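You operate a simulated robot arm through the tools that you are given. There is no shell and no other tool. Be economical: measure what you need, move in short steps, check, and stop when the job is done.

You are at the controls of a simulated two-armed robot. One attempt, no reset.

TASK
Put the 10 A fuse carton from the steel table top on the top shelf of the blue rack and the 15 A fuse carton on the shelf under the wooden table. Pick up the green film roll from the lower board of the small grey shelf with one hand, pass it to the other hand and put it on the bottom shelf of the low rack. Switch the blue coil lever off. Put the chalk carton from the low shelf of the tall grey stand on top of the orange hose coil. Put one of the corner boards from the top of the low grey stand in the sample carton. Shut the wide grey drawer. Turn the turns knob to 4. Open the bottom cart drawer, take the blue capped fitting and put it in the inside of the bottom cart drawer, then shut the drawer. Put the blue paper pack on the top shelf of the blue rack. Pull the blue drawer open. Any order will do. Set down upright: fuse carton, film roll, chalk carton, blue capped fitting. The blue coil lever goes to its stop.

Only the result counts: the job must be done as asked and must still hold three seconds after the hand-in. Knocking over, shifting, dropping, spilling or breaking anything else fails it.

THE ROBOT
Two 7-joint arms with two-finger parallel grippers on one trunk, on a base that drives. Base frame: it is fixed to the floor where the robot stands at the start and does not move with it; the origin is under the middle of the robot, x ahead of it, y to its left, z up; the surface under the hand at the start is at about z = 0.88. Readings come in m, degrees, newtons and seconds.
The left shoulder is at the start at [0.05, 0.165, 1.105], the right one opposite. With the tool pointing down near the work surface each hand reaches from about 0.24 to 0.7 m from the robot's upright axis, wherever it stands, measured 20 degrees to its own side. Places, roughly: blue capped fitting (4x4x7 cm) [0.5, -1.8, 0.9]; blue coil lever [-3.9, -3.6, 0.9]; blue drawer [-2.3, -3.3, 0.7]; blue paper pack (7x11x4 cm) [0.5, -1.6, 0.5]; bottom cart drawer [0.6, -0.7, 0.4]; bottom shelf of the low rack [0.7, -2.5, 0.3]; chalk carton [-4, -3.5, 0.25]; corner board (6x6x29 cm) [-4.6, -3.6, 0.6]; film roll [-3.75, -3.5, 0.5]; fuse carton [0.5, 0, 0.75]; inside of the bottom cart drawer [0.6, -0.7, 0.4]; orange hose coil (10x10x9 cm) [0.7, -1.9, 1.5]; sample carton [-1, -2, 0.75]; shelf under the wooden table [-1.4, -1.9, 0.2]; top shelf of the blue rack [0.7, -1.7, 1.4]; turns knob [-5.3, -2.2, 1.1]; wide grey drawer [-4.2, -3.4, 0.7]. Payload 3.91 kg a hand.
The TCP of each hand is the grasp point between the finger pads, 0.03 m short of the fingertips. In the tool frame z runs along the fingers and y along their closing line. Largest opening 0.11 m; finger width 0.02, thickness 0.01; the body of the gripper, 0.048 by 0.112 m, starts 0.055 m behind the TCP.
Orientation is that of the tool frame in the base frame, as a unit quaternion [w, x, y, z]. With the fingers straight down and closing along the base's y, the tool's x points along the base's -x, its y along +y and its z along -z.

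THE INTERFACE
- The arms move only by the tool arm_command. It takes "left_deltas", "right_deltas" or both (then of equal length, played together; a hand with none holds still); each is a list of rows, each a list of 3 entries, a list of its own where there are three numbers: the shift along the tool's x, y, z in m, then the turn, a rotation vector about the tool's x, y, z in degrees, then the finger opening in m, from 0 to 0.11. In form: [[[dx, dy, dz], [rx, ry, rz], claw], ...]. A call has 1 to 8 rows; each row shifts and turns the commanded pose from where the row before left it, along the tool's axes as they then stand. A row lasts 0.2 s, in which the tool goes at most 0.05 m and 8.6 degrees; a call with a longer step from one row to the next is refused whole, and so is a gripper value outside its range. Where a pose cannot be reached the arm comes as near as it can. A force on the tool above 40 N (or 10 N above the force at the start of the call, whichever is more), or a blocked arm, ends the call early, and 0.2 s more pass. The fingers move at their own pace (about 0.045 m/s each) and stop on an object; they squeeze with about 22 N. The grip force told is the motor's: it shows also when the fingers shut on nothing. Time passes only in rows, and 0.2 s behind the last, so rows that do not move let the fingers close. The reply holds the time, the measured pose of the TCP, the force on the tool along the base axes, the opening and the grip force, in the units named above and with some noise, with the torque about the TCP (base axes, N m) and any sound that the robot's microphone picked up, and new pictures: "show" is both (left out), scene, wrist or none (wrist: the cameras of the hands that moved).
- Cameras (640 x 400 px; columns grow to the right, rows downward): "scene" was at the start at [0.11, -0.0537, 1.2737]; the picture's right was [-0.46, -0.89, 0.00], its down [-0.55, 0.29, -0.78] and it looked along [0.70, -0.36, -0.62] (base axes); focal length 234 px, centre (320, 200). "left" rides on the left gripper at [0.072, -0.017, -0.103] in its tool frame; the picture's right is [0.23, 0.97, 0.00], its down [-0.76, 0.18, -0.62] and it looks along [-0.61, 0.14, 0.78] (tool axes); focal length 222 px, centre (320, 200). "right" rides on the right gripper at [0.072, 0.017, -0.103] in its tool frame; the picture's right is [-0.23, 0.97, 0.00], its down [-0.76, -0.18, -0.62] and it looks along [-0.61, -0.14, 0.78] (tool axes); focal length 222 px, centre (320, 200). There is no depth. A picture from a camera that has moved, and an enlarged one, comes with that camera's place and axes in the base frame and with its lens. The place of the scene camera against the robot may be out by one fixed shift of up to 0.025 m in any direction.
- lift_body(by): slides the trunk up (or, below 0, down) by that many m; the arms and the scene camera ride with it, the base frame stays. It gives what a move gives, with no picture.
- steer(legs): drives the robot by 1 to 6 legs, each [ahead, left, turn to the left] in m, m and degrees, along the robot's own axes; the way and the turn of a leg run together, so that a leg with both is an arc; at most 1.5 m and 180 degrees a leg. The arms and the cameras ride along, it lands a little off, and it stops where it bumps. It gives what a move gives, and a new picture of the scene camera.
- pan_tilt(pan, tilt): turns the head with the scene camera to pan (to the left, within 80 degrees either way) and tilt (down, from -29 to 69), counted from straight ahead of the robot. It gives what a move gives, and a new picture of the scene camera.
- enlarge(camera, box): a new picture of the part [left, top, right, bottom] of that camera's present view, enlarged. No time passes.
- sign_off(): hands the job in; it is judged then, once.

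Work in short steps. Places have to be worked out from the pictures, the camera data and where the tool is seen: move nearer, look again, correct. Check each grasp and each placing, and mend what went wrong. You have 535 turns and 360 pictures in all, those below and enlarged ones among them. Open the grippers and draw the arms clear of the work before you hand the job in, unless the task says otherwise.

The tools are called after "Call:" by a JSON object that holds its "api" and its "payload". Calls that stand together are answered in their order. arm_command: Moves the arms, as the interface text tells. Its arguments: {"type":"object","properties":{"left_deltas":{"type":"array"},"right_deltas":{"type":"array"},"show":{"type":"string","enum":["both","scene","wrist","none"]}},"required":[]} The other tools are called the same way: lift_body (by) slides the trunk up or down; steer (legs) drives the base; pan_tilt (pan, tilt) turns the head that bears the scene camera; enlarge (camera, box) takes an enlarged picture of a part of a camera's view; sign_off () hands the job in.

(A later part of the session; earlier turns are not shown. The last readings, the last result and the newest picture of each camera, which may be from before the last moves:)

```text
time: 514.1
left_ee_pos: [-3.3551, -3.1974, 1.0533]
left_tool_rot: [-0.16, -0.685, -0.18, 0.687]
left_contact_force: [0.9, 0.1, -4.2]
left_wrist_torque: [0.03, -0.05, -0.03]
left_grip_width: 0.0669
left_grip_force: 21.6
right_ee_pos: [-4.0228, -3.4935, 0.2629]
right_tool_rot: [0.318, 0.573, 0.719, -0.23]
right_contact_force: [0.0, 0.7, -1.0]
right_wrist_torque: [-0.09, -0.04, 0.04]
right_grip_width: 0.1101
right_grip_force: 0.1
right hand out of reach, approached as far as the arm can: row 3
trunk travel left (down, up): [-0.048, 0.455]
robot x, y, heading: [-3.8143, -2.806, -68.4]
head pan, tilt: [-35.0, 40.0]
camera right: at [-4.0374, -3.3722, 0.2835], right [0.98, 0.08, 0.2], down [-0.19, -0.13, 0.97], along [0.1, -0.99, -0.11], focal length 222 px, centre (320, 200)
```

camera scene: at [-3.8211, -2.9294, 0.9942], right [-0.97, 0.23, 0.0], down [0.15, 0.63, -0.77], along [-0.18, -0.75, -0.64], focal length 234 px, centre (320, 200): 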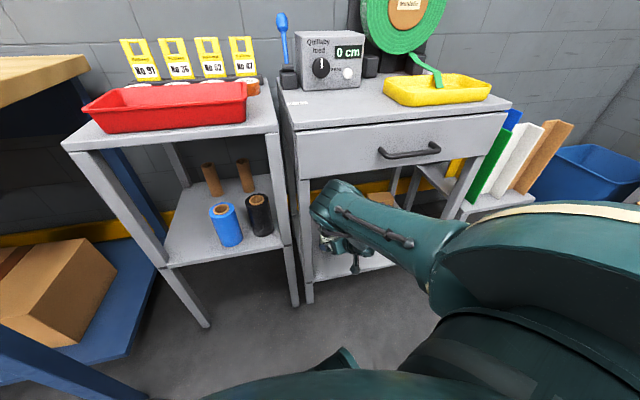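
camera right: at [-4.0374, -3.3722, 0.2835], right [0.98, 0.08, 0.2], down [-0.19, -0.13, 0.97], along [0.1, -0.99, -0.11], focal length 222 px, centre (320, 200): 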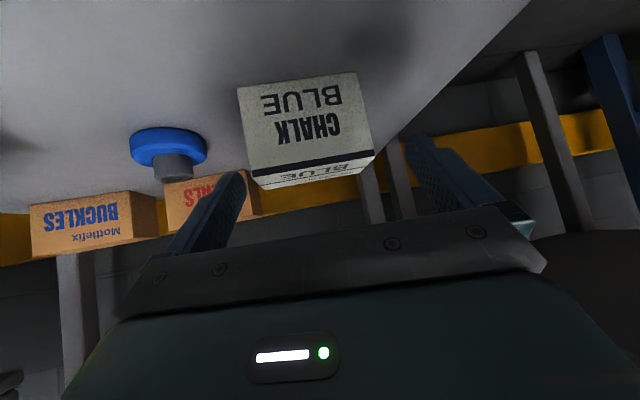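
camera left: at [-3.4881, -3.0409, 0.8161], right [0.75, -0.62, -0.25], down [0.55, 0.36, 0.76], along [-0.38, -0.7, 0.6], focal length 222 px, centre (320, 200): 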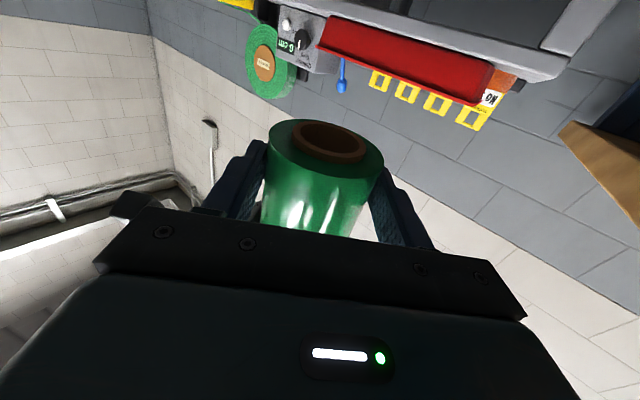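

Good alignment but near the reach limit; I drive 4 cm forward and lower the rest.

Call:
{"api": "steer", "payload": {"legs": [[0.04, 0, 0]]}}

Call:
{"api": "arm_command", "payload": {"right_deltas": [[[0.0177, -0.008, 0.0174], [0, 0, 0], 0.11], [[0.0177, -0.008, 0.0174], [0, 0, 0], 0.11]], "show": "wrist"}}

```text
time: 515.0
left_ee_pos: [-3.3423, -3.2358, 1.0538]
left_tool_rot: [-0.159, -0.686, -0.18, 0.687]
left_contact_force: [-0.4, -0.8, -3.1]
left_wrist_torque: [0.0, -0.05, -0.01]
left_grip_width: 0.067
left_grip_force: 22.2
right_ee_pos: [-4.0055, -3.5342, 0.2629]
right_tool_rot: [0.321, 0.572, 0.719, -0.228]
right_contact_force: [0.8, 0.4, -0.5]
right_wrist_torque: [0.03, 0.0, 0.01]
right_grip_width: 0.11
right_grip_force: 0.0
trunk travel left (down, up): [-0.048, 0.455]
robot x, y, heading: [-3.8011, -2.8388, -68.4]
head pan, tilt: [-35.0, 40.0]
camera scene: at [-3.806, -2.9673, 0.9942], right [-0.97, 0.23, 0.0], down [0.15, 0.63, -0.77], along [-0.18, -0.75, -0.64], focal length 234 px, centre (320, 200)
```

scene: 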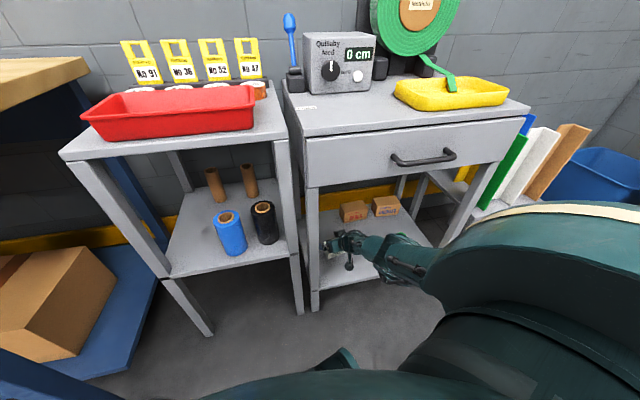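

```text
time: 515.6
left_ee_pos: [-3.3415, -3.2365, 1.0531]
left_tool_rot: [-0.16, -0.685, -0.181, 0.687]
left_contact_force: [1.2, -0.5, -3.2]
left_wrist_torque: [0.03, -0.05, 0.02]
left_grip_width: 0.067
left_grip_force: 21.6
right_ee_pos: [-4.0121, -3.5179, 0.248]
right_tool_rot: [0.322, 0.573, 0.718, -0.229]
right_contact_force: [0.7, 0.2, -0.3]
right_wrist_torque: [0.0, 0.01, 0.01]
right_grip_width: 0.1102
right_grip_force: 0.0
right hand out of reach, approached as far as the arm can: row 1, 2
trunk travel left (down, up): [-0.048, 0.455]
robot x, y, heading: [-3.8027, -2.8461, -68.3]
head pan, tilt: [-35.0, 40.0]
camera right: at [-4.0277, -3.3945, 0.2687], right [0.98, 0.08, 0.2], down [-0.19, -0.12, 0.97], along [0.1, -0.99, -0.1], focal length 222 px, centre (320, 200)
```

right: 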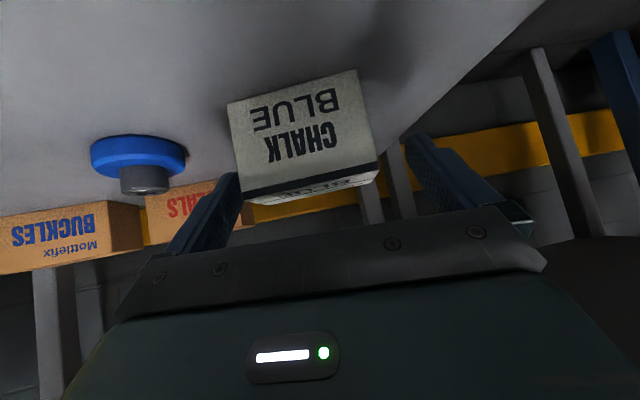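

At the arm's limit; I use the base for a 1.2 cm lateral correction and the trunk for the last 3.5 cm down.

Call:
{"api": "steer", "payload": {"legs": [[0.012, -0.013, 0]]}}

Call:
{"api": "lift_body", "payload": {"by": -0.034}}

Call:
{"api": "enlarge", "payload": {"camera": "right", "box": [0, 0, 640, 400]}}

```text
time: 516.4
left_ee_pos: [-3.3481, -3.2531, 1.054]
left_tool_rot: [-0.159, -0.686, -0.18, 0.687]
left_contact_force: [-0.2, 0.4, -3.3]
left_wrist_torque: [0.04, -0.08, 0.02]
left_grip_width: 0.067
left_grip_force: 22.3
right_ee_pos: [-4.0212, -3.5339, 0.2484]
right_tool_rot: [0.321, 0.572, 0.719, -0.227]
right_contact_force: [0.3, 0.7, -0.1]
right_wrist_torque: [0.0, -0.01, 0.0]
right_grip_width: 0.1099
right_grip_force: 0.0
trunk travel left (down, up): [-0.048, 0.455]
robot x, y, heading: [-3.8123, -2.8592, -68.3]
head pan, tilt: [-35.0, 40.0]
camera scene: at [-3.8135, -2.9833, 0.9942], right [-0.97, 0.23, 0.0], down [0.15, 0.63, -0.77], along [-0.18, -0.75, -0.64], focal length 234 px, centre (320, 200)
```

scene: 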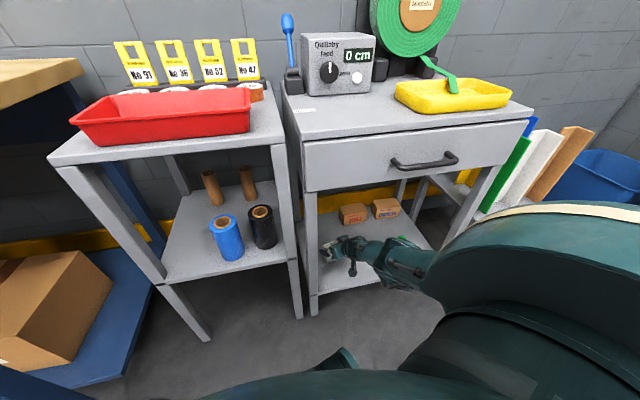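

```text
time: 517.2
left_ee_pos: [-3.3486, -3.2514, 1.0179]
left_tool_rot: [-0.159, -0.686, -0.179, 0.687]
left_contact_force: [0.5, 0.7, -2.7]
left_wrist_torque: [0.04, -0.05, -0.01]
left_grip_width: 0.0668
left_grip_force: 22.2
right_ee_pos: [-4.0214, -3.5341, 0.2145]
right_tool_rot: [0.322, 0.572, 0.719, -0.229]
right_contact_force: [0.5, -0.3, -0.3]
right_wrist_torque: [-0.01, 0.02, 0.0]
right_grip_width: 0.1099
right_grip_force: 0.1
trunk travel left (down, up): [-0.014, 0.489]
robot x, y, heading: [-3.8109, -2.8589, -68.2]
head pan, tilt: [-35.0, 40.0]
```

```text
1.00 times, centred on (320, 200) of right (not enlarged: the box is as wide or as high as the picture)
camera zoom: at [-4.0353, -3.4103, 0.2346], right [0.98, 0.08, 0.2], down [-0.19, -0.12, 0.97], along [0.1, -0.99, -0.11], focal length 222 px, centre (320, 200)
```

zoom: 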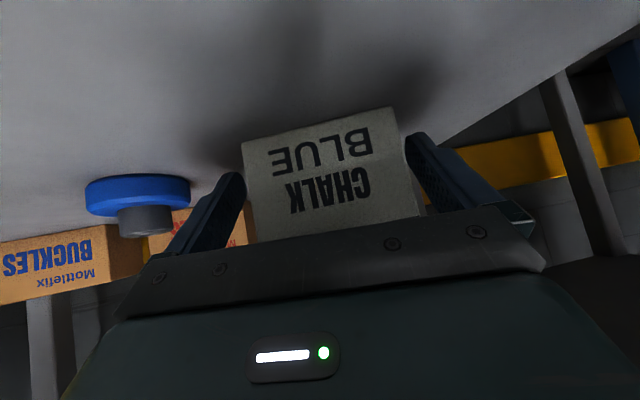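

Exactly where I wanted: TCP (−4.021, −3.534, 0.2145) with the box between the fingers. I close.

Call:
{"api": "arm_command", "payload": {"right_deltas": [[[0, 0, 0], [0, 0, 0], 0.06], [[0, 0, 0], [0, 0, 0], 0.04], [[0, 0, 0], [0, 0, 0], 0.04], [[0, 0, 0], [0, 0, 0], 0.04]], "show": "wrist"}}

Call:
{"api": "lift_body", "payload": {"by": 0.06}}

```text
time: 518.2
left_ee_pos: [-3.3489, -3.252, 1.0191]
left_tool_rot: [-0.158, -0.686, -0.178, 0.688]
left_contact_force: [0.0, 0.4, -2.8]
left_wrist_torque: [0.04, -0.07, 0.0]
left_grip_width: 0.0666
left_grip_force: 21.7
right_ee_pos: [-4.0199, -3.5343, 0.2148]
right_tool_rot: [0.321, 0.572, 0.719, -0.229]
right_contact_force: [-0.3, -0.5, 2.3]
right_wrist_torque: [-0.05, 0.15, -0.02]
right_grip_width: 0.0847
right_grip_force: 22.3
trunk travel left (down, up): [-0.014, 0.489]
robot x, y, heading: [-3.808, -2.8611, -68.3]
head pan, tilt: [-35.0, 40.0]
camera right: at [-4.0354, -3.4105, 0.2349], right [0.98, 0.08, 0.2], down [-0.19, -0.12, 0.97], along [0.1, -0.99, -0.1], focal length 222 px, centre (320, 200)
```

right: 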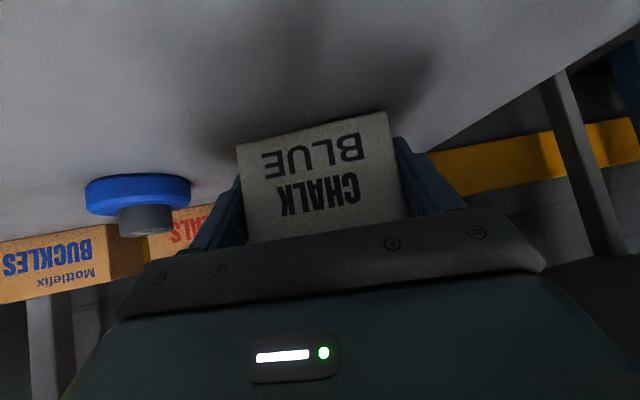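

```text
time: 519.2
left_ee_pos: [-3.3496, -3.2523, 1.0773]
left_tool_rot: [-0.157, -0.686, -0.18, 0.687]
left_contact_force: [-0.8, -0.6, -4.3]
left_wrist_torque: [0.03, -0.05, -0.01]
left_grip_width: 0.0668
left_grip_force: 22.3
right_ee_pos: [-4.0204, -3.5335, 0.2733]
right_tool_rot: [0.321, 0.572, 0.719, -0.229]
right_contact_force: [0.5, 0.7, -1.5]
right_wrist_torque: [0.05, 0.0, -0.02]
right_grip_width: 0.0848
right_grip_force: 21.9
trunk travel left (down, up): [-0.074, 0.429]
robot x, y, heading: [-3.8044, -2.8613, -68.2]
head pan, tilt: [-35.0, 40.0]
```

The chalk carton is held and lifted. I back out, raise the trunk fully, and turn to face east for the trip back.

Call:
{"api": "steer", "payload": {"legs": [[-0.33, 0, 0]]}}

Call:
{"api": "lift_body", "payload": {"by": 0.4}}

Call:
{"api": "pan_tilt", "payload": {"pan": 0, "tilt": 25}}

Call:
{"api": "steer", "payload": {"legs": [[0, 0, 68]]}}

```text
time: 521.4
left_ee_pos: [-3.4726, -2.94, 1.0781]
left_tool_rot: [-0.157, -0.686, -0.179, 0.687]
left_contact_force: [0.3, 0.4, -4.0]
left_wrist_torque: [0.05, -0.09, 0.02]
left_grip_width: 0.0668
left_grip_force: 22.3
right_ee_pos: [-4.1441, -3.2242, 0.2738]
right_tool_rot: [0.322, 0.572, 0.72, -0.227]
right_contact_force: [-0.8, -0.3, -1.6]
right_wrist_torque: [0.05, 0.01, -0.03]
right_grip_width: 0.0848
right_grip_force: 22.0
trunk travel left (down, up): [-0.074, 0.429]
robot x, y, heading: [-3.9339, -2.5462, -68.1]
head pan, tilt: [-35.0, 40.0]
camera scene: at [-3.9371, -2.6731, 1.0201], right [-0.97, 0.23, 0.0], down [0.15, 0.63, -0.77], along [-0.18, -0.75, -0.64], focal length 234 px, centre (320, 200)
```

scene: 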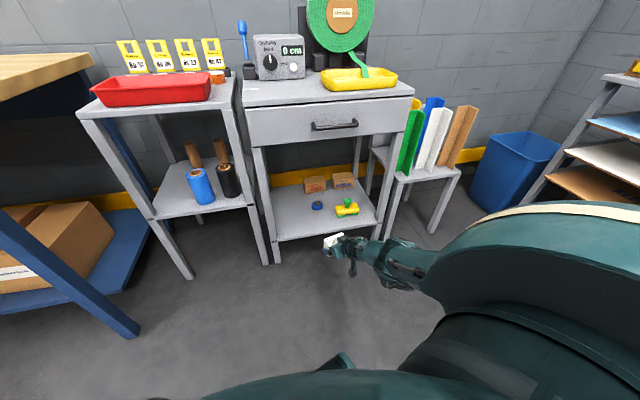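

```text
time: 525.2
left_ee_pos: [-3.4721, -2.9414, 1.4791]
left_tool_rot: [-0.158, -0.686, -0.18, 0.687]
left_contact_force: [-0.1, -0.6, -3.6]
left_wrist_torque: [0.01, -0.07, 0.0]
left_grip_width: 0.067
left_grip_force: 21.9
right_ee_pos: [-4.1431, -3.2228, 0.674]
right_tool_rot: [0.322, 0.571, 0.72, -0.227]
right_contact_force: [0.5, 0.5, -1.6]
right_wrist_torque: [0.02, 0.0, -0.04]
right_grip_width: 0.0846
right_grip_force: 22.1
trunk travel left (down, up): [-0.474, 0.029]
robot x, y, heading: [-3.9318, -2.5479, -68.2]
head pan, tilt: [-35.0, 40.0]
```

```text
time: 526.2
left_ee_pos: [-3.4717, -2.9427, 1.4791]
left_tool_rot: [-0.16, -0.686, -0.181, 0.687]
left_contact_force: [0.8, 0.1, -3.9]
left_wrist_torque: [0.05, -0.03, -0.05]
left_grip_width: 0.0668
left_grip_force: 22.0
right_ee_pos: [-4.1435, -3.2233, 0.6732]
right_tool_rot: [0.322, 0.572, 0.72, -0.228]
right_contact_force: [0.1, 0.7, -0.9]
right_wrist_torque: [0.03, 0.0, 0.0]
right_grip_width: 0.0848
right_grip_force: 21.9
trunk travel left (down, up): [-0.474, 0.029]
robot x, y, heading: [-3.9339, -2.5487, -68.1]
head pan, tilt: [0.0, 25.0]
camera scene: at [-3.8834, -2.6761, 1.4434], right [-0.93, -0.37, 0.0], down [-0.16, 0.39, -0.91], along [0.34, -0.84, -0.42], focal length 234 px, centre (320, 200)
```

scene: 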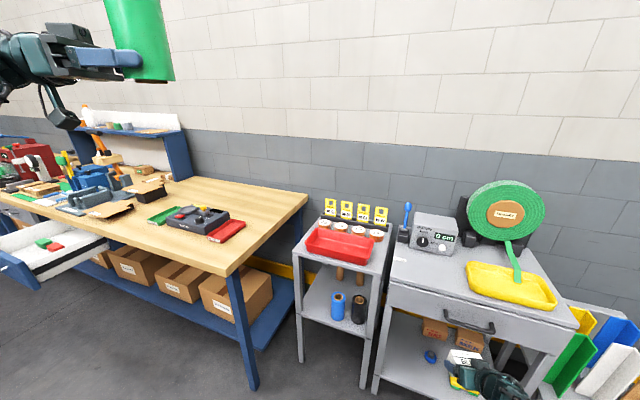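

```text
time: 529.5
left_ee_pos: [-3.391, -2.2797, 1.4791]
left_tool_rot: [0.511, 0.472, 0.529, -0.486]
left_contact_force: [-0.1, 0.6, -4.0]
left_wrist_torque: [0.05, -0.02, 0.03]
left_grip_width: 0.0669
left_grip_force: 22.2
right_ee_pos: [-3.394, -3.0067, 0.6728]
right_tool_rot: [0.394, 0.08, 0.916, -0.014]
right_contact_force: [0.3, 0.1, -1.5]
right_wrist_torque: [-0.01, 0.03, -0.02]
right_grip_width: 0.0846
right_grip_force: 22.2
trunk travel left (down, up): [-0.474, 0.029]
robot x, y, heading: [-3.9305, -2.5486, -1.0]
head pan, tilt: [0.0, 25.0]
camera scene: at [-3.8068, -2.5654, 1.4435], right [-0.02, -1.0, 0.0], down [-0.42, 0.01, -0.91], along [0.91, -0.02, -0.42], focal length 234 px, centre (320, 200)
```

scene: 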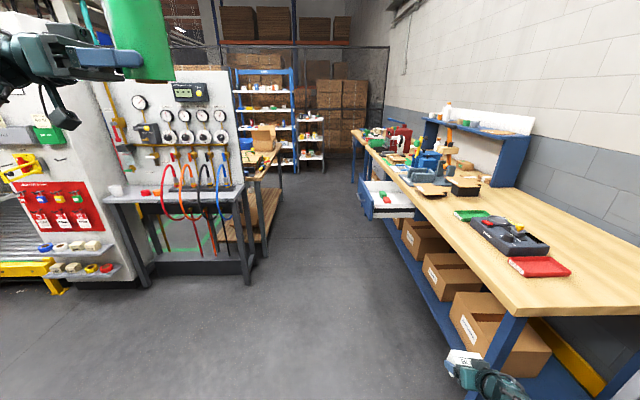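

I raise the right hand with the chalk above bench height, then drive east along the lane.

Call:
{"api": "arm_command", "payload": {"right_deltas": [[[-0.0333, 0, -0.0317], [0, 0, 0], 0.04], [[-0.0333, 0, -0.0317], [0, 0, 0], 0.04], [[-0.0333, 0, -0.0317], [0, 0, 0], 0.04], [[-0.0333, 0, -0.0317], [0, 0, 0], 0.04], [[-0.0333, 0, -0.0317], [0, 0, 0], 0.04], [[-0.0333, 0, -0.0317], [0, 0, 0], 0.04], [[-0.0333, 0, -0.0317], [0, 0, 0], 0.04], [[-0.0333, 0, -0.0317], [0, 0, 0], 0.04]], "show": "none"}}

Call:
{"api": "steer", "payload": {"legs": [[0, 0.02, 1], [1.2, 0, 0], [1.2, 0, 0]]}}

```text
time: 531.1
left_ee_pos: [-3.3925, -2.2772, 1.4788]
left_tool_rot: [0.511, 0.472, 0.53, -0.485]
left_contact_force: [0.5, 0.4, -3.1]
left_wrist_torque: [0.1, -0.01, 0.03]
left_grip_width: 0.0669
left_grip_force: 22.1
right_ee_pos: [-3.27, -3.068, 0.8719]
right_tool_rot: [0.388, 0.073, 0.919, 0.001]
right_contact_force: [-1.0, 2.6, -1.0]
right_wrist_torque: [-0.08, 0.02, -0.03]
right_grip_width: 0.0847
right_grip_force: 22.4
right hand out of reach, approached as far as the arm can: row 1, 2, 3, 4, 5, 6, 7
trunk travel left (down, up): [-0.474, 0.029]
robot x, y, heading: [-3.9323, -2.5473, -1.3]
head pan, tilt: [0.0, 25.0]
stopped in row 7 (right hand): the force on the tool passed its limit at 46 N (the readings are from after the stop); the commanded pose is now the measured one
```

```text
time: 540.8
left_ee_pos: [-1.5401, -2.2826, 1.4759]
left_tool_rot: [0.509, 0.471, 0.531, -0.486]
left_contact_force: [1.4, -0.6, -4.2]
left_wrist_torque: [0.08, 0.05, -0.12]
left_grip_width: 0.0669
left_grip_force: 22.2
right_ee_pos: [-1.4171, -3.0689, 0.8671]
right_tool_rot: [0.384, 0.069, 0.921, 0.006]
right_contact_force: [1.0, 1.1, -2.5]
right_wrist_torque: [-0.04, 0.04, -0.05]
right_grip_width: 0.0849
right_grip_force: 21.9
trunk travel left (down, up): [-0.474, 0.029]
robot x, y, heading: [-2.087, -2.5527, -1.1]
head pan, tilt: [0.0, 25.0]
stopped in leg 3: the force on the tool passed its limit at 56 N (the readings are from after the stop); the commanded pose is now the measured one
camera scene: at [-1.9538, -2.5713, 1.4426], right [-0.02, -1.0, 0.0], down [-0.43, 0.01, -0.9], along [0.9, -0.02, -0.43], focal length 234 px, centre (320, 200)
```

scene: 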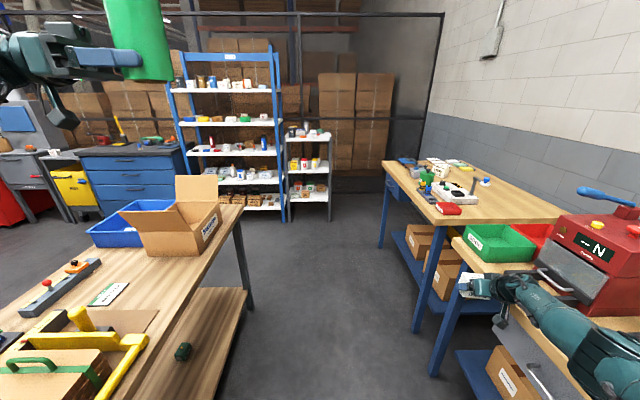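

The right hand touched something by the bench edge (56 N) and the drive stopped. I look at what is there before moving.

Call:
{"api": "enlarge", "payload": {"camera": "scene", "box": [380, 150, 640, 400]}}

Call:
{"api": "enlarge", "payload": {"camera": "right", "box": [0, 0, 640, 400]}}

```text
1.60 times, centred on (510, 275) of scene
camera zoom: at [-1.9538, -2.5713, 1.4426], right [-0.02, -1.0, 0.0], down [-0.43, 0.01, -0.9], along [0.9, -0.02, -0.43], focal length 375 px, centre (16, 80)
```

zoom: 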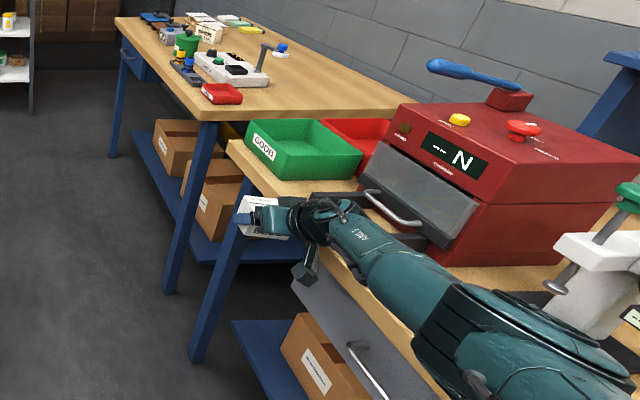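

```text
1.00 times, centred on (320, 200) of right (not enlarged: the box is as wide or as high as the picture)
camera zoom: at [-1.5396, -3.0392, 0.8906], right [0.28, 0.93, 0.22], down [0.07, -0.25, 0.97], along [0.96, -0.25, -0.13], focal length 222 px, centre (320, 200)
```

zoom: 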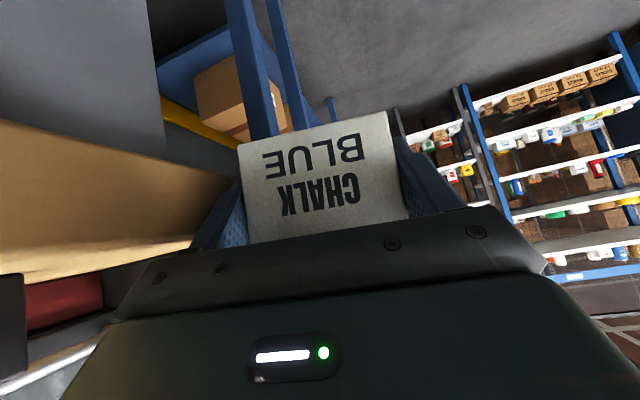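

The right forearm is over the bench, near the red machine's handle. I back up 0.2 m first, then raise and retract the right arm.

Call:
{"api": "steer", "payload": {"legs": [[-0.2, 0, 0]]}}

Call:
{"api": "arm_command", "payload": {"right_deltas": [[[-0.0212, 0, -0.0212], [0, 0, 0], 0.04], [[-0.0141, 0.02, -0.0141], [0, 0, 0], 0.04], [[0.0077, 0.018, -0.04], [0, 0, 0], 0.04], [[0.0077, 0.018, -0.04], [0, 0, 0], 0.04], [[0.0077, 0.018, -0.04], [0, 0, 0], 0.04], [[0.0077, 0.018, -0.04], [0, 0, 0], 0.04], [[-0.0141, 0.01, -0.0341], [0, 0, 0], 0.04]], "show": "scene"}}

```text
time: 542.4
left_ee_pos: [-1.7457, -2.2796, 1.482]
left_tool_rot: [0.514, 0.473, 0.528, -0.484]
left_contact_force: [-0.3, 0.0, -3.0]
left_wrist_torque: [0.07, 0.02, 0.03]
left_grip_width: 0.0664
left_grip_force: 22.1
right_ee_pos: [-1.6206, -3.0665, 0.8698]
right_tool_rot: [0.387, 0.07, 0.919, 0.005]
right_contact_force: [-0.2, -0.5, -1.0]
right_wrist_torque: [0.01, 0.03, -0.03]
right_grip_width: 0.0849
right_grip_force: 21.9
trunk travel left (down, up): [-0.474, 0.029]
robot x, y, heading: [-2.2865, -2.5534, -1.0]
head pan, tilt: [0.0, 25.0]
camera scene: at [-2.1596, -2.5676, 1.4435], right [-0.02, -1.0, 0.0], down [-0.42, 0.01, -0.91], along [0.91, -0.02, -0.42], focal length 234 px, centre (320, 200)
```

scene: 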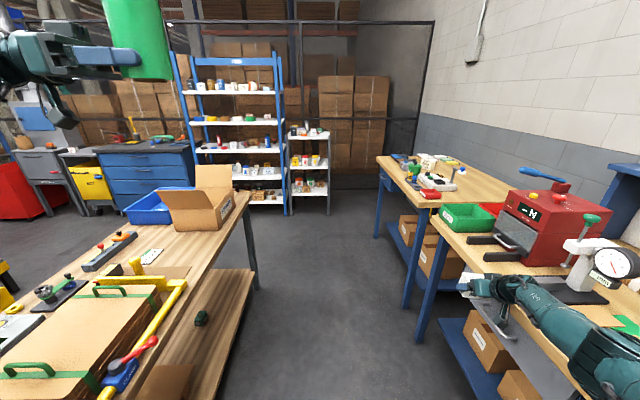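

```text
time: 544.0
left_ee_pos: [-1.7455, -2.2797, 1.4812]
left_tool_rot: [0.513, 0.473, 0.527, -0.485]
left_contact_force: [0.5, -0.1, -3.5]
left_wrist_torque: [0.07, -0.01, 0.01]
left_grip_width: 0.0665
left_grip_force: 22.1
right_ee_pos: [-1.5706, -3.0542, 0.9902]
right_tool_rot: [0.387, 0.07, 0.919, 0.005]
right_contact_force: [-0.1, 0.6, -1.5]
right_wrist_torque: [0.0, 0.01, -0.01]
right_grip_width: 0.0846
right_grip_force: 22.3
right hand out of reach, approached as far as the arm can: row 1, 2, 3, 4, 5, 6, 7
trunk travel left (down, up): [-0.474, 0.029]
robot x, y, heading: [-2.2845, -2.5542, -1.2]
head pan, tilt: [0.0, 25.0]
camera scene: at [-2.1591, -2.5673, 1.4435], right [-0.02, -1.0, 0.0], down [-0.42, 0.01, -0.91], along [0.91, -0.02, -0.42], focal length 234 px, centre (320, 200)
```

scene: 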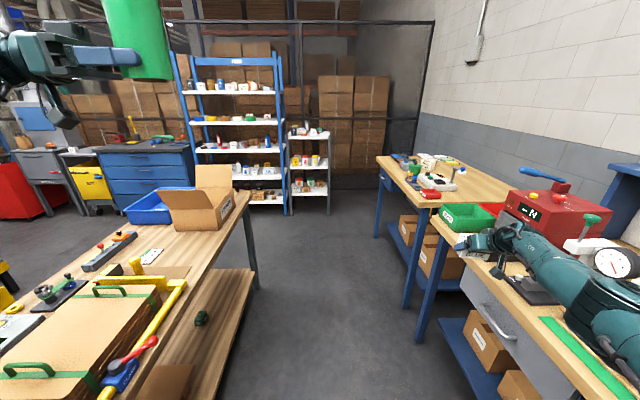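

Rotating 20° left swings the right arm clear of the bench; then I continue east at that heading.

Call:
{"api": "steer", "payload": {"legs": [[0, 0, 21]]}}

Call:
{"api": "pan_tilt", "payload": {"pan": -50, "tilt": 30}}

```text
time: 545.4
left_ee_pos: [-1.8355, -2.1663, 1.4777]
left_tool_rot: [0.561, 0.407, 0.591, -0.413]
left_contact_force: [0.0, 0.1, -4.8]
left_wrist_torque: [0.07, 0.0, 0.0]
left_grip_width: 0.0665
left_grip_force: 22.8
right_ee_pos: [-1.4507, -2.833, 0.9836]
right_tool_rot: [0.381, -0.065, 0.92, 0.066]
right_contact_force: [-0.7, 0.2, -1.6]
right_wrist_torque: [0.01, 0.02, 0.01]
right_grip_width: 0.085
right_grip_force: 21.9
trunk travel left (down, up): [-0.474, 0.029]
robot x, y, heading: [-2.2859, -2.5538, 15.8]
head pan, tilt: [0.0, 25.0]
stopped in leg 1: the robot was blocked; the commanded pose is now the measured one
camera scene: at [-2.1586, -2.5423, 1.4436], right [0.27, -0.96, -0.01], down [-0.41, -0.11, -0.91], along [0.87, 0.25, -0.42], focal length 234 px, centre (320, 200)
```

scene: 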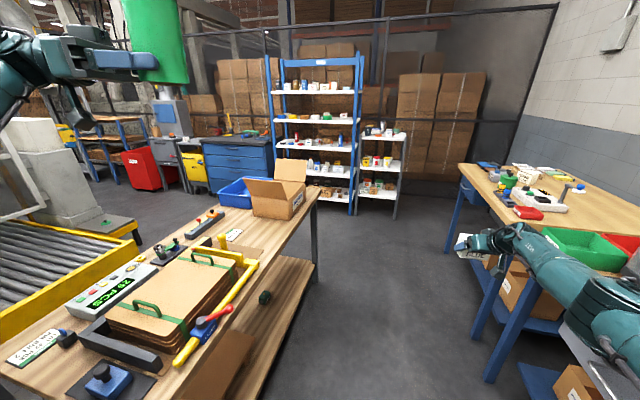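

```text
time: 546.6
left_ee_pos: [-1.8339, -2.1657, 1.4771]
left_tool_rot: [0.563, 0.405, 0.591, -0.412]
left_contact_force: [0.2, 0.0, -3.6]
left_wrist_torque: [0.09, 0.02, 0.02]
left_grip_width: 0.0665
left_grip_force: 21.8
right_ee_pos: [-1.4482, -2.8321, 0.9813]
right_tool_rot: [0.38, -0.065, 0.92, 0.067]
right_contact_force: [-0.2, -0.7, -1.3]
right_wrist_torque: [-0.01, 0.02, -0.03]
right_grip_width: 0.0848
right_grip_force: 21.8
trunk travel left (down, up): [-0.474, 0.029]
robot x, y, heading: [-2.2842, -2.5528, 15.8]
head pan, tilt: [-50.0, 30.0]
camera scene: at [-2.1704, -2.6187, 1.4345], right [-0.56, -0.83, 0.0], down [-0.42, 0.29, -0.86], along [0.71, -0.48, -0.51], focal length 234 px, centre (320, 200)
```

scene: 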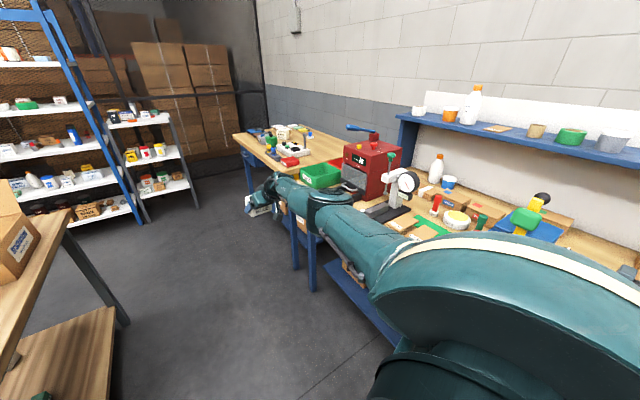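

The turn was blocked (left arm near the gauge board). I draw the left hand inward 0.25 m to narrow the robot's width before driving on.

Call:
{"api": "arm_command", "payload": {"left_deltas": [[[0, -0.0027, 0.0415], [0, 0, 0], 0.02], [[0, -0.0027, 0.0415], [0, 0, 0], 0.02], [[0, -0.0027, 0.0415], [0, 0, 0], 0.02], [[0, -0.0027, 0.0415], [0, 0, 0], 0.02], [[0, -0.0027, 0.0415], [0, 0, 0], 0.02], [[0, -0.0027, 0.0415], [0, 0, 0], 0.02]], "show": "none"}}

Call:
{"api": "pan_tilt", "payload": {"pan": 45, "tilt": 30}}

```text
time: 548.0
left_ee_pos: [-1.7708, -2.3968, 1.4746]
left_tool_rot: [0.567, 0.402, 0.589, -0.411]
left_contact_force: [0.2, -0.5, -3.6]
left_wrist_torque: [0.07, 0.06, -0.01]
left_grip_width: 0.0664
left_grip_force: 22.4
right_ee_pos: [-1.4529, -2.8269, 0.9882]
right_tool_rot: [0.381, -0.067, 0.92, 0.062]
right_contact_force: [-0.5, -0.3, -2.0]
right_wrist_torque: [-0.01, 0.02, 0.03]
right_grip_width: 0.0847
right_grip_force: 21.7
trunk travel left (down, up): [-0.474, 0.029]
robot x, y, heading: [-2.2856, -2.5543, 15.9]
head pan, tilt: [-50.0, 30.0]
```

```text
time: 549.7
left_ee_pos: [-1.7718, -2.3943, 1.4736]
left_tool_rot: [0.567, 0.402, 0.589, -0.412]
left_contact_force: [0.4, 0.8, -3.2]
left_wrist_torque: [0.06, 0.05, 0.01]
left_grip_width: 0.066
left_grip_force: 21.4
right_ee_pos: [-1.4539, -2.8263, 0.988]
right_tool_rot: [0.382, -0.067, 0.919, 0.063]
right_contact_force: [0.0, 0.3, -0.3]
right_wrist_torque: [-0.02, 0.03, -0.03]
right_grip_width: 0.085
right_grip_force: 21.6
trunk travel left (down, up): [-0.474, 0.029]
robot x, y, heading: [-2.2892, -2.5558, 16.1]
head pan, tilt: [45.0, 30.0]
camera scene: at [-2.2067, -2.4802, 1.4355], right [0.87, -0.49, 0.0], down [-0.24, -0.44, -0.87], along [0.42, 0.76, -0.5], focal length 234 px, centre (320, 200)
```

scene: 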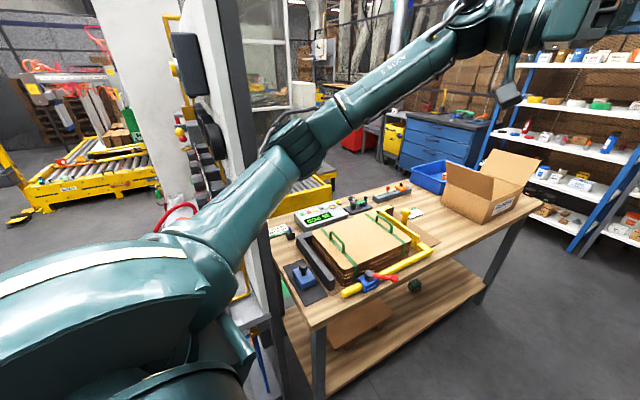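

I can now see both arms. I drive east and slightly south, turn another 12°, and continue past the sample carton with clearance.

Call:
{"api": "steer", "payload": {"legs": [[0.36, -0.21, 0], [0, 0, 12], [0.75, -0.4, 0]]}}

```text
time: 557.2
left_ee_pos: [-0.5631, -2.3908, 1.4721]
left_tool_rot: [0.606, 0.338, 0.629, -0.351]
left_contact_force: [-0.1, 0.2, -3.4]
left_wrist_torque: [0.04, 0.0, 0.01]
left_grip_width: 0.0667
left_grip_force: 22.2
right_ee_pos: [-0.1607, -2.7462, 0.9888]
right_tool_rot: [0.372, -0.164, 0.908, 0.103]
right_contact_force: [0.2, -0.1, -1.4]
right_wrist_torque: [-0.04, 0.04, 0.0]
right_grip_width: 0.0848
right_grip_force: 21.6
trunk travel left (down, up): [-0.474, 0.029]
robot x, y, heading: [-1.0288, -2.6535, 28.1]
head pan, tilt: [45.0, 30.0]
camera scene: at [-0.9736, -2.5673, 1.4355], right [0.96, -0.29, 0.0], down [-0.15, -0.48, -0.87], along [0.25, 0.83, -0.5], focal length 234 px, centre (320, 200)
```

scene: 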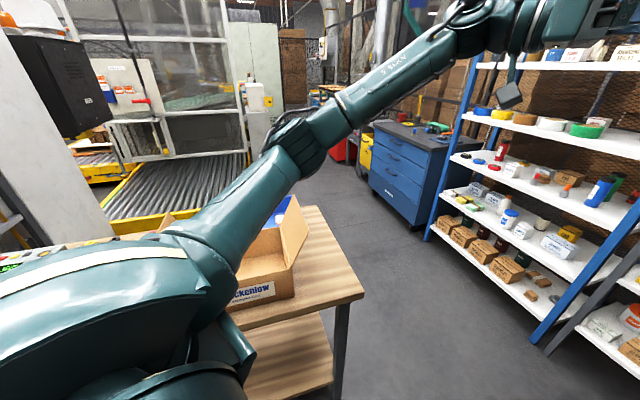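

Past the carton. Before entering the aisle I retract and raise the right hand with the chalk.

Call:
{"api": "arm_command", "payload": {"right_deltas": [[[-0.0054, 0.0095, -0.0411], [0, 0, 0], 0.04], [[-0.0054, 0.0095, -0.0411], [0, 0, 0], 0.04], [[-0.0054, 0.0095, -0.0411], [0, 0, 0], 0.04], [[-0.0054, 0.0095, -0.0411], [0, 0, 0], 0.04], [[-0.0054, 0.0095, -0.0411], [0, 0, 0], 0.04], [[-0.0054, 0.0095, -0.0411], [0, 0, 0], 0.04], [[-0.0054, 0.0095, -0.0411], [0, 0, 0], 0.04], [[-0.0054, 0.0095, -0.0411], [0, 0, 0], 0.04]], "show": "none"}}

Call:
{"api": "pan_tilt", "payload": {"pan": -20, "tilt": 25}}

```text
time: 559.0
left_ee_pos: [-0.5628, -2.3921, 1.4736]
left_tool_rot: [0.608, 0.337, 0.629, -0.349]
left_contact_force: [1.1, 0.3, -3.4]
left_wrist_torque: [0.08, 0.05, 0.01]
left_grip_width: 0.0666
left_grip_force: 21.6
right_ee_pos: [-0.1593, -2.7597, 1.2464]
right_tool_rot: [0.372, -0.163, 0.908, 0.102]
right_contact_force: [0.1, -0.8, -0.7]
right_wrist_torque: [-0.04, 0.02, 0.01]
right_grip_width: 0.0848
right_grip_force: 22.1
right hand out of reach, approached as far as the arm can: row 1, 2, 3, 4, 5, 6, 7, 8
trunk travel left (down, up): [-0.474, 0.029]
robot x, y, heading: [-1.0311, -2.6548, 28.1]
head pan, tilt: [45.0, 30.0]
```

```text
time: 560.3
left_ee_pos: [-0.562, -2.3907, 1.4735]
left_tool_rot: [0.608, 0.338, 0.628, -0.35]
left_contact_force: [0.3, 0.1, -3.7]
left_wrist_torque: [0.08, 0.03, 0.02]
left_grip_width: 0.0667
left_grip_force: 21.4
right_ee_pos: [-0.1587, -2.7598, 1.2454]
right_tool_rot: [0.372, -0.165, 0.907, 0.104]
right_contact_force: [0.1, 0.7, -1.2]
right_wrist_torque: [-0.02, 0.04, -0.02]
right_grip_width: 0.0847
right_grip_force: 22.4
trunk travel left (down, up): [-0.474, 0.029]
robot x, y, heading: [-1.0311, -2.6544, 27.9]
head pan, tilt: [-20.0, 25.0]
camera scene: at [-0.909, -2.6408, 1.4434], right [0.14, -0.99, 0.0], down [-0.42, -0.06, -0.91], along [0.9, 0.13, -0.42], focal length 234 px, centre (320, 200)
```

scene: 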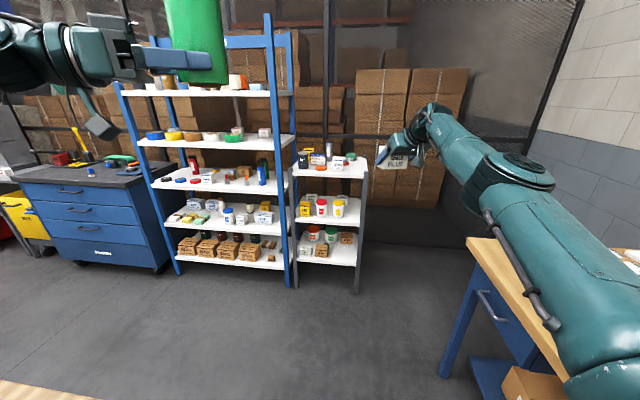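

The right arm won't retract straight; I try moving it outward and back, a different way.

Call:
{"api": "arm_command", "payload": {"right_deltas": [[[0.02, -0.03, -0.02], [0, 0, 0], 0.04], [[0.02, -0.03, -0.02], [0, 0, 0], 0.04], [[0.02, -0.03, -0.02], [0, 0, 0], 0.04], [[0.02, -0.03, -0.02], [0, 0, 0], 0.04]], "show": "none"}}

```text
time: 561.3
left_ee_pos: [-0.5641, -2.3923, 1.4736]
left_tool_rot: [0.606, 0.338, 0.629, -0.35]
left_contact_force: [1.1, 0.0, -3.9]
left_wrist_torque: [0.05, 0.03, 0.01]
left_grip_width: 0.0666
left_grip_force: 21.8
right_ee_pos: [-0.1775, -2.9204, 1.2468]
right_tool_rot: [0.372, -0.163, 0.908, 0.103]
right_contact_force: [0.5, 0.7, -1.2]
right_wrist_torque: [0.0, -0.02, -0.02]
right_grip_width: 0.0849
right_grip_force: 22.1
right hand out of reach, approached as far as the arm can: row 1, 2, 3, 4
trunk travel left (down, up): [-0.474, 0.029]
robot x, y, heading: [-1.0325, -2.6513, 28.0]
head pan, tilt: [-20.0, 25.0]
```

Call:
{"api": "arm_command", "payload": {"right_deltas": [[[0, 0, 0], [0, 8, 0], 0.04], [[0, 0, 0], [0, 8, 0], 0.04], [[0, 0, -0.04], [0, 0, 0], 0.04], [[0, 0, -0.04], [0, 0, 0], 0.04], [[0.03, 0, 0], [0, 0, 0], 0.04], [[0.03, 0, 0], [0, 0, 0], 0.04]], "show": "scene"}}

```text
time: 562.7
left_ee_pos: [-0.5649, -2.3905, 1.4731]
left_tool_rot: [0.607, 0.337, 0.629, -0.35]
left_contact_force: [0.3, -0.5, -3.4]
left_wrist_torque: [0.08, 0.02, -0.02]
left_grip_width: 0.0666
left_grip_force: 22.0
right_ee_pos: [-0.2945, -2.9263, 1.2968]
right_tool_rot: [0.276, -0.174, 0.942, 0.084]
right_contact_force: [-0.4, 0.1, -1.5]
right_wrist_torque: [-0.01, 0.06, -0.01]
right_grip_width: 0.0849
right_grip_force: 22.4
right hand out of reach, approached as far as the arm can: row 1, 2
trunk travel left (down, up): [-0.474, 0.029]
robot x, y, heading: [-1.032, -2.6572, 28.1]
head pan, tilt: [-20.0, 25.0]
camera scene: at [-0.9096, -2.6412, 1.4436], right [0.14, -0.99, 0.0], down [-0.42, -0.06, -0.91], along [0.9, 0.13, -0.42], focal length 234 px, centre (320, 200)
```

scene: 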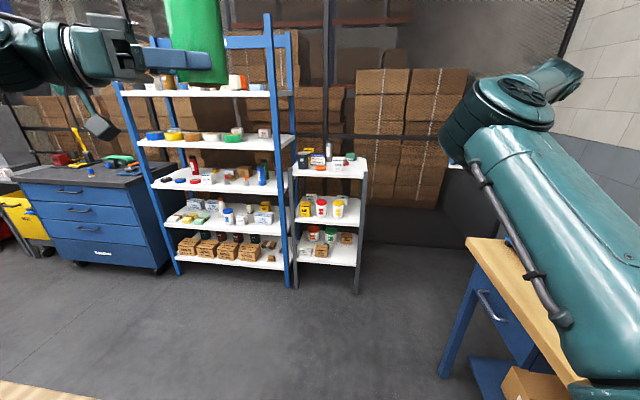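

The elbow bent properly this time. I bring the hand inward and restore the tilt.

Call:
{"api": "arm_command", "payload": {"right_deltas": [[[0, 0.03, -0.01], [0, 0, 0], 0.04], [[0, 0.03, -0.01], [0, 0, 0], 0.04], [[0, 0.03, -0.01], [0, 0, 0], 0.04], [[0, 0.03, -0.01], [0, 0, 0], 0.04], [[0, 0.02, 0], [0, -4, 0], 0.04], [[0, 0.02, 0], [0, -4, 0], 0.04], [[0, 0, 0], [0, -5, 0], 0.04]], "show": "none"}}

```text
time: 564.3
left_ee_pos: [-0.5631, -2.392, 1.4741]
left_tool_rot: [0.607, 0.337, 0.629, -0.35]
left_contact_force: [-0.1, 0.1, -3.9]
left_wrist_torque: [0.06, 0.06, -0.01]
left_grip_width: 0.0665
left_grip_force: 22.1
right_ee_pos: [-0.3733, -2.7886, 1.3386]
right_tool_rot: [0.381, -0.162, 0.904, 0.104]
right_contact_force: [1.0, 0.1, -2.4]
right_wrist_torque: [0.02, 0.05, 0.0]
right_grip_width: 0.085
right_grip_force: 21.3
trunk travel left (down, up): [-0.474, 0.029]
robot x, y, heading: [-1.0303, -2.6525, 28.0]
head pan, tilt: [-20.0, 25.0]
```

Good posture now. I drive to the rack aisle, face east, and go north to y≈−1.52.

Call:
{"api": "steer", "payload": {"legs": [[0.72, -0.27, 0], [0, 0, -28], [0, 1.03, 0]]}}

Call:
{"api": "pan_tilt", "payload": {"pan": -25, "tilt": 10}}

```text
time: 578.8
left_ee_pos: [0.2528, -1.5195, 1.4729]
left_tool_rot: [0.505, 0.479, 0.529, -0.485]
left_contact_force: [-0.4, 0.6, -3.3]
left_wrist_torque: [0.06, 0.02, 0.01]
left_grip_width: 0.0663
left_grip_force: 21.8
right_ee_pos: [0.2348, -1.9597, 1.3375]
right_tool_rot: [0.394, 0.06, 0.917, 0.009]
right_contact_force: [-0.8, 0.8, -1.2]
right_wrist_torque: [0.0, 0.0, -0.01]
right_grip_width: 0.0849
right_grip_force: 21.6
trunk travel left (down, up): [-0.474, 0.029]
robot x, y, heading: [-0.2849, -1.531, 0.3]
head pan, tilt: [-20.0, 25.0]
camera scene: at [-0.1625, -1.5783, 1.4435], right [-0.34, -0.94, 0.0], down [-0.4, 0.14, -0.91], along [0.85, -0.31, -0.42], focal length 234 px, centre (320, 200)
```

scene: 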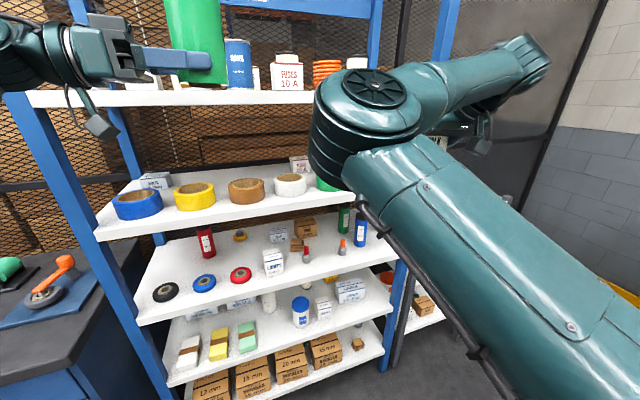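

```text
time: 579.5
left_ee_pos: [0.2522, -1.5199, 1.4728]
left_tool_rot: [0.504, 0.479, 0.529, -0.486]
left_contact_force: [0.7, 0.4, -3.7]
left_wrist_torque: [0.09, 0.05, 0.02]
left_grip_width: 0.0666
left_grip_force: 21.9
right_ee_pos: [0.2346, -1.9598, 1.3387]
right_tool_rot: [0.394, 0.06, 0.917, 0.009]
right_contact_force: [0.6, -0.3, -1.7]
right_wrist_torque: [-0.03, 0.0, 0.01]
right_grip_width: 0.0848
right_grip_force: 21.8
trunk travel left (down, up): [-0.474, 0.029]
robot x, y, heading: [-0.2841, -1.5314, 0.2]
head pan, tilt: [-25.0, 10.0]
camera scene: at [-0.1648, -1.5862, 1.4678], right [-0.42, -0.91, 0.0], down [-0.16, 0.07, -0.98], along [0.89, -0.41, -0.17], focal length 234 px, centre (320, 200)
```

scene: 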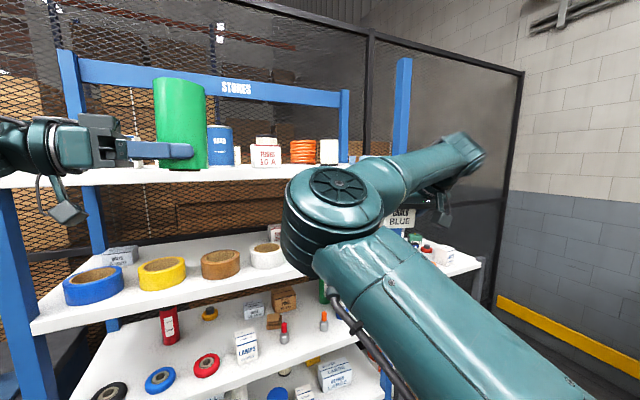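

The left hand with the roll would meet the shelf items, so I will approach turned 35° left. First I draw the left hand back and raise the right hand to z≈1.6.

Call:
{"api": "arm_command", "payload": {"left_deltas": [[[0, -0.03, 0], [0, 0, 0], 0.02], [[0, -0.03, 0], [0, 0, 0], 0.02], [[0, -0.03, 0], [0, 0, 0], 0.02], [[0, -0.03, 0], [0, 0, 0], 0.02], [[0, 0, 0], [0, 0, 0], 0.02], [[0, 0, 0], [0, 0, 0], 0.02]], "right_deltas": [[[-0.0313, 0, -0.03], [0, 0, 0], 0.04], [[-0.0313, 0, -0.03], [0, 0, 0], 0.04], [[-0.0313, 0, -0.03], [0, 0, 0], 0.04], [[-0.0313, 0, -0.03], [0, 0, 0], 0.04], [[-0.0313, 0, -0.03], [0, 0, 0], 0.04], [[-0.0313, 0, -0.03], [0, 0, 0], 0.04]], "show": "none"}}

Call:
{"api": "lift_body", "payload": {"by": 0.028}}

```text
time: 580.9
left_ee_pos: [0.1292, -1.5352, 1.4768]
left_tool_rot: [0.503, 0.483, 0.528, -0.484]
left_contact_force: [-1.4, -2.3, -3.1]
left_wrist_torque: [0.13, -0.03, 0.08]
left_grip_width: 0.0663
left_grip_force: 22.0
right_ee_pos: [0.2252, -1.9848, 1.5952]
right_tool_rot: [0.396, 0.062, 0.916, 0.013]
right_contact_force: [-0.1, 1.4, -1.2]
right_wrist_torque: [-0.06, 0.04, -0.06]
right_grip_width: 0.0846
right_grip_force: 22.4
trunk travel left (down, up): [-0.474, 0.029]
robot x, y, heading: [-0.282, -1.5347, 0.4]
head pan, tilt: [-25.0, 10.0]
```

```text
time: 581.6
left_ee_pos: [0.1344, -1.5276, 1.5036]
left_tool_rot: [0.505, 0.479, 0.529, -0.486]
left_contact_force: [-0.2, 0.1, -3.9]
left_wrist_torque: [0.06, -0.04, -0.03]
left_grip_width: 0.0668
left_grip_force: 22.1
right_ee_pos: [0.2286, -1.9783, 1.6246]
right_tool_rot: [0.394, 0.06, 0.917, 0.009]
right_contact_force: [0.1, 0.2, -1.4]
right_wrist_torque: [0.0, 0.06, -0.02]
right_grip_width: 0.0846
right_grip_force: 22.1
trunk travel left (down, up): [-0.502, 0.001]
robot x, y, heading: [-0.2844, -1.5344, 0.1]
head pan, tilt: [-25.0, 10.0]
```

Right hand reached z 1.625 with correct tilt. I turn 35° left and view the coil from the right wrist camera.

Call:
{"api": "steer", "payload": {"legs": [[0, 0, 35], [0, -0.2, 0]]}}

Call:
{"api": "enlarge", "payload": {"camera": "right", "box": [0, 0, 640, 400]}}

```text
time: 585.8
left_ee_pos: [0.1732, -1.4566, 1.5035]
left_tool_rot: [0.628, 0.298, 0.649, -0.311]
left_contact_force: [0.5, 0.2, -3.5]
left_wrist_torque: [0.05, 0.06, 0.01]
left_grip_width: 0.0664
left_grip_force: 22.2
right_ee_pos: [0.5083, -1.771, 1.6253]
right_tool_rot: [0.374, -0.219, 0.892, 0.128]
right_contact_force: [0.1, 0.0, -1.1]
right_wrist_torque: [-0.02, 0.0, -0.02]
right_grip_width: 0.085
right_grip_force: 22.3
trunk travel left (down, up): [-0.502, 0.001]
robot x, y, heading: [-0.1645, -1.7015, 35.3]
head pan, tilt: [-25.0, 10.0]
camera scene: at [-0.0453, -1.6804, 1.4958], right [0.18, -0.98, 0.0], down [-0.17, -0.03, -0.98], along [0.97, 0.17, -0.17], focal length 234 px, centre (320, 200)
```

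scene: 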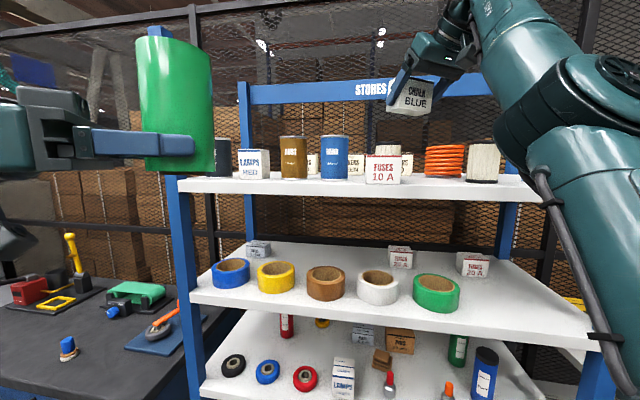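

```text
1.00 times, centred on (320, 200) of right (not enlarged: the box is as wide or as high as the picture)
camera zoom: at [0.3921, -1.8193, 1.6463], right [-0.33, 0.92, 0.23], down [0.18, -0.17, 0.97], along [0.93, 0.36, -0.11], focal length 222 px, centre (320, 200)
```

zoom: 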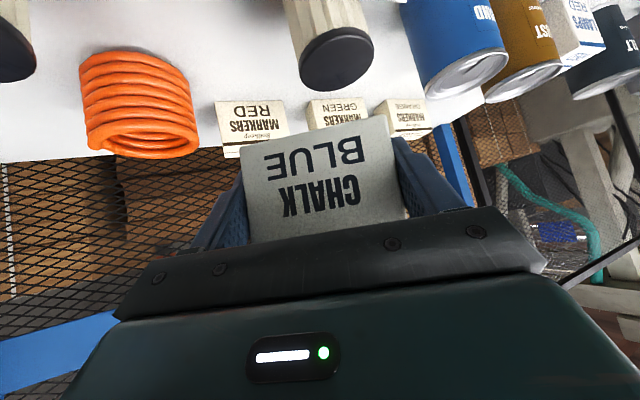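

Coil top centre at about (0.68, −1.90, ~1.52). I drive the base so the chalk is above it, then look again.

Call:
{"api": "steer", "payload": {"legs": [[0, -0.204, 0], [0.054, 0, 0]]}}

Call:
{"api": "enlarge", "payload": {"camera": "right", "box": [0, 0, 640, 400]}}

```text
time: 588.7
left_ee_pos: [0.3377, -1.5937, 1.5023]
left_tool_rot: [0.627, 0.299, 0.648, -0.313]
left_contact_force: [0.2, -1.1, -3.6]
left_wrist_torque: [0.03, 0.04, -0.02]
left_grip_width: 0.0665
left_grip_force: 21.7
right_ee_pos: [0.6718, -1.9089, 1.6244]
right_tool_rot: [0.373, -0.219, 0.893, 0.128]
right_contact_force: [0.4, 0.8, -1.8]
right_wrist_torque: [0.0, 0.03, -0.01]
right_grip_width: 0.0851
right_grip_force: 21.7
trunk travel left (down, up): [-0.502, 0.001]
robot x, y, heading: [-0.0013, -1.838, 35.1]
head pan, tilt: [-25.0, 10.0]
camera scene: at [0.1184, -1.818, 1.4958], right [0.18, -0.98, 0.0], down [-0.17, -0.03, -0.98], along [0.97, 0.17, -0.17], focal length 234 px, centre (320, 200)
```

scene: 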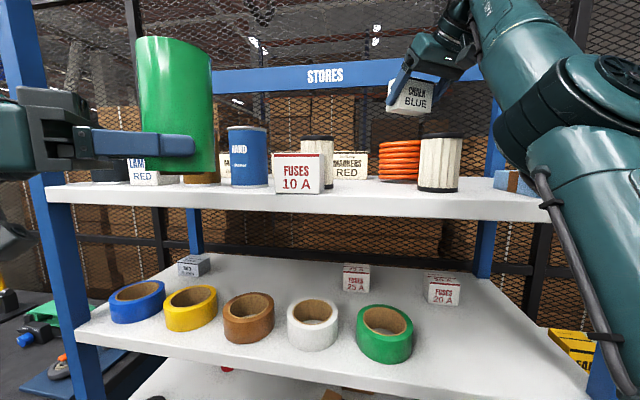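

```text
1.00 times, centred on (320, 200) of right (not enlarged: the box is as wide or as high as the picture)
camera zoom: at [0.5556, -1.9576, 1.6461], right [-0.33, 0.92, 0.23], down [0.18, -0.17, 0.97], along [0.93, 0.36, -0.11], focal length 222 px, centre (320, 200)
```

zoom: 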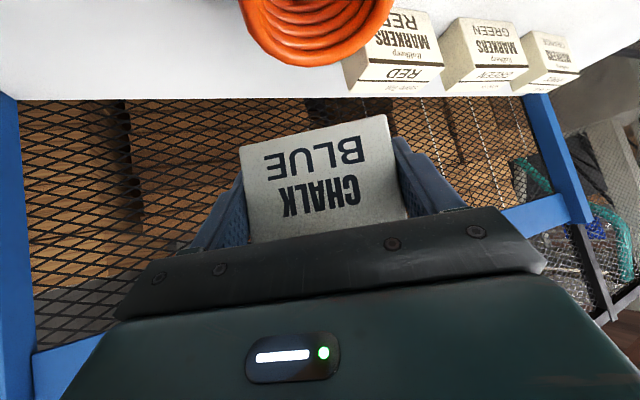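

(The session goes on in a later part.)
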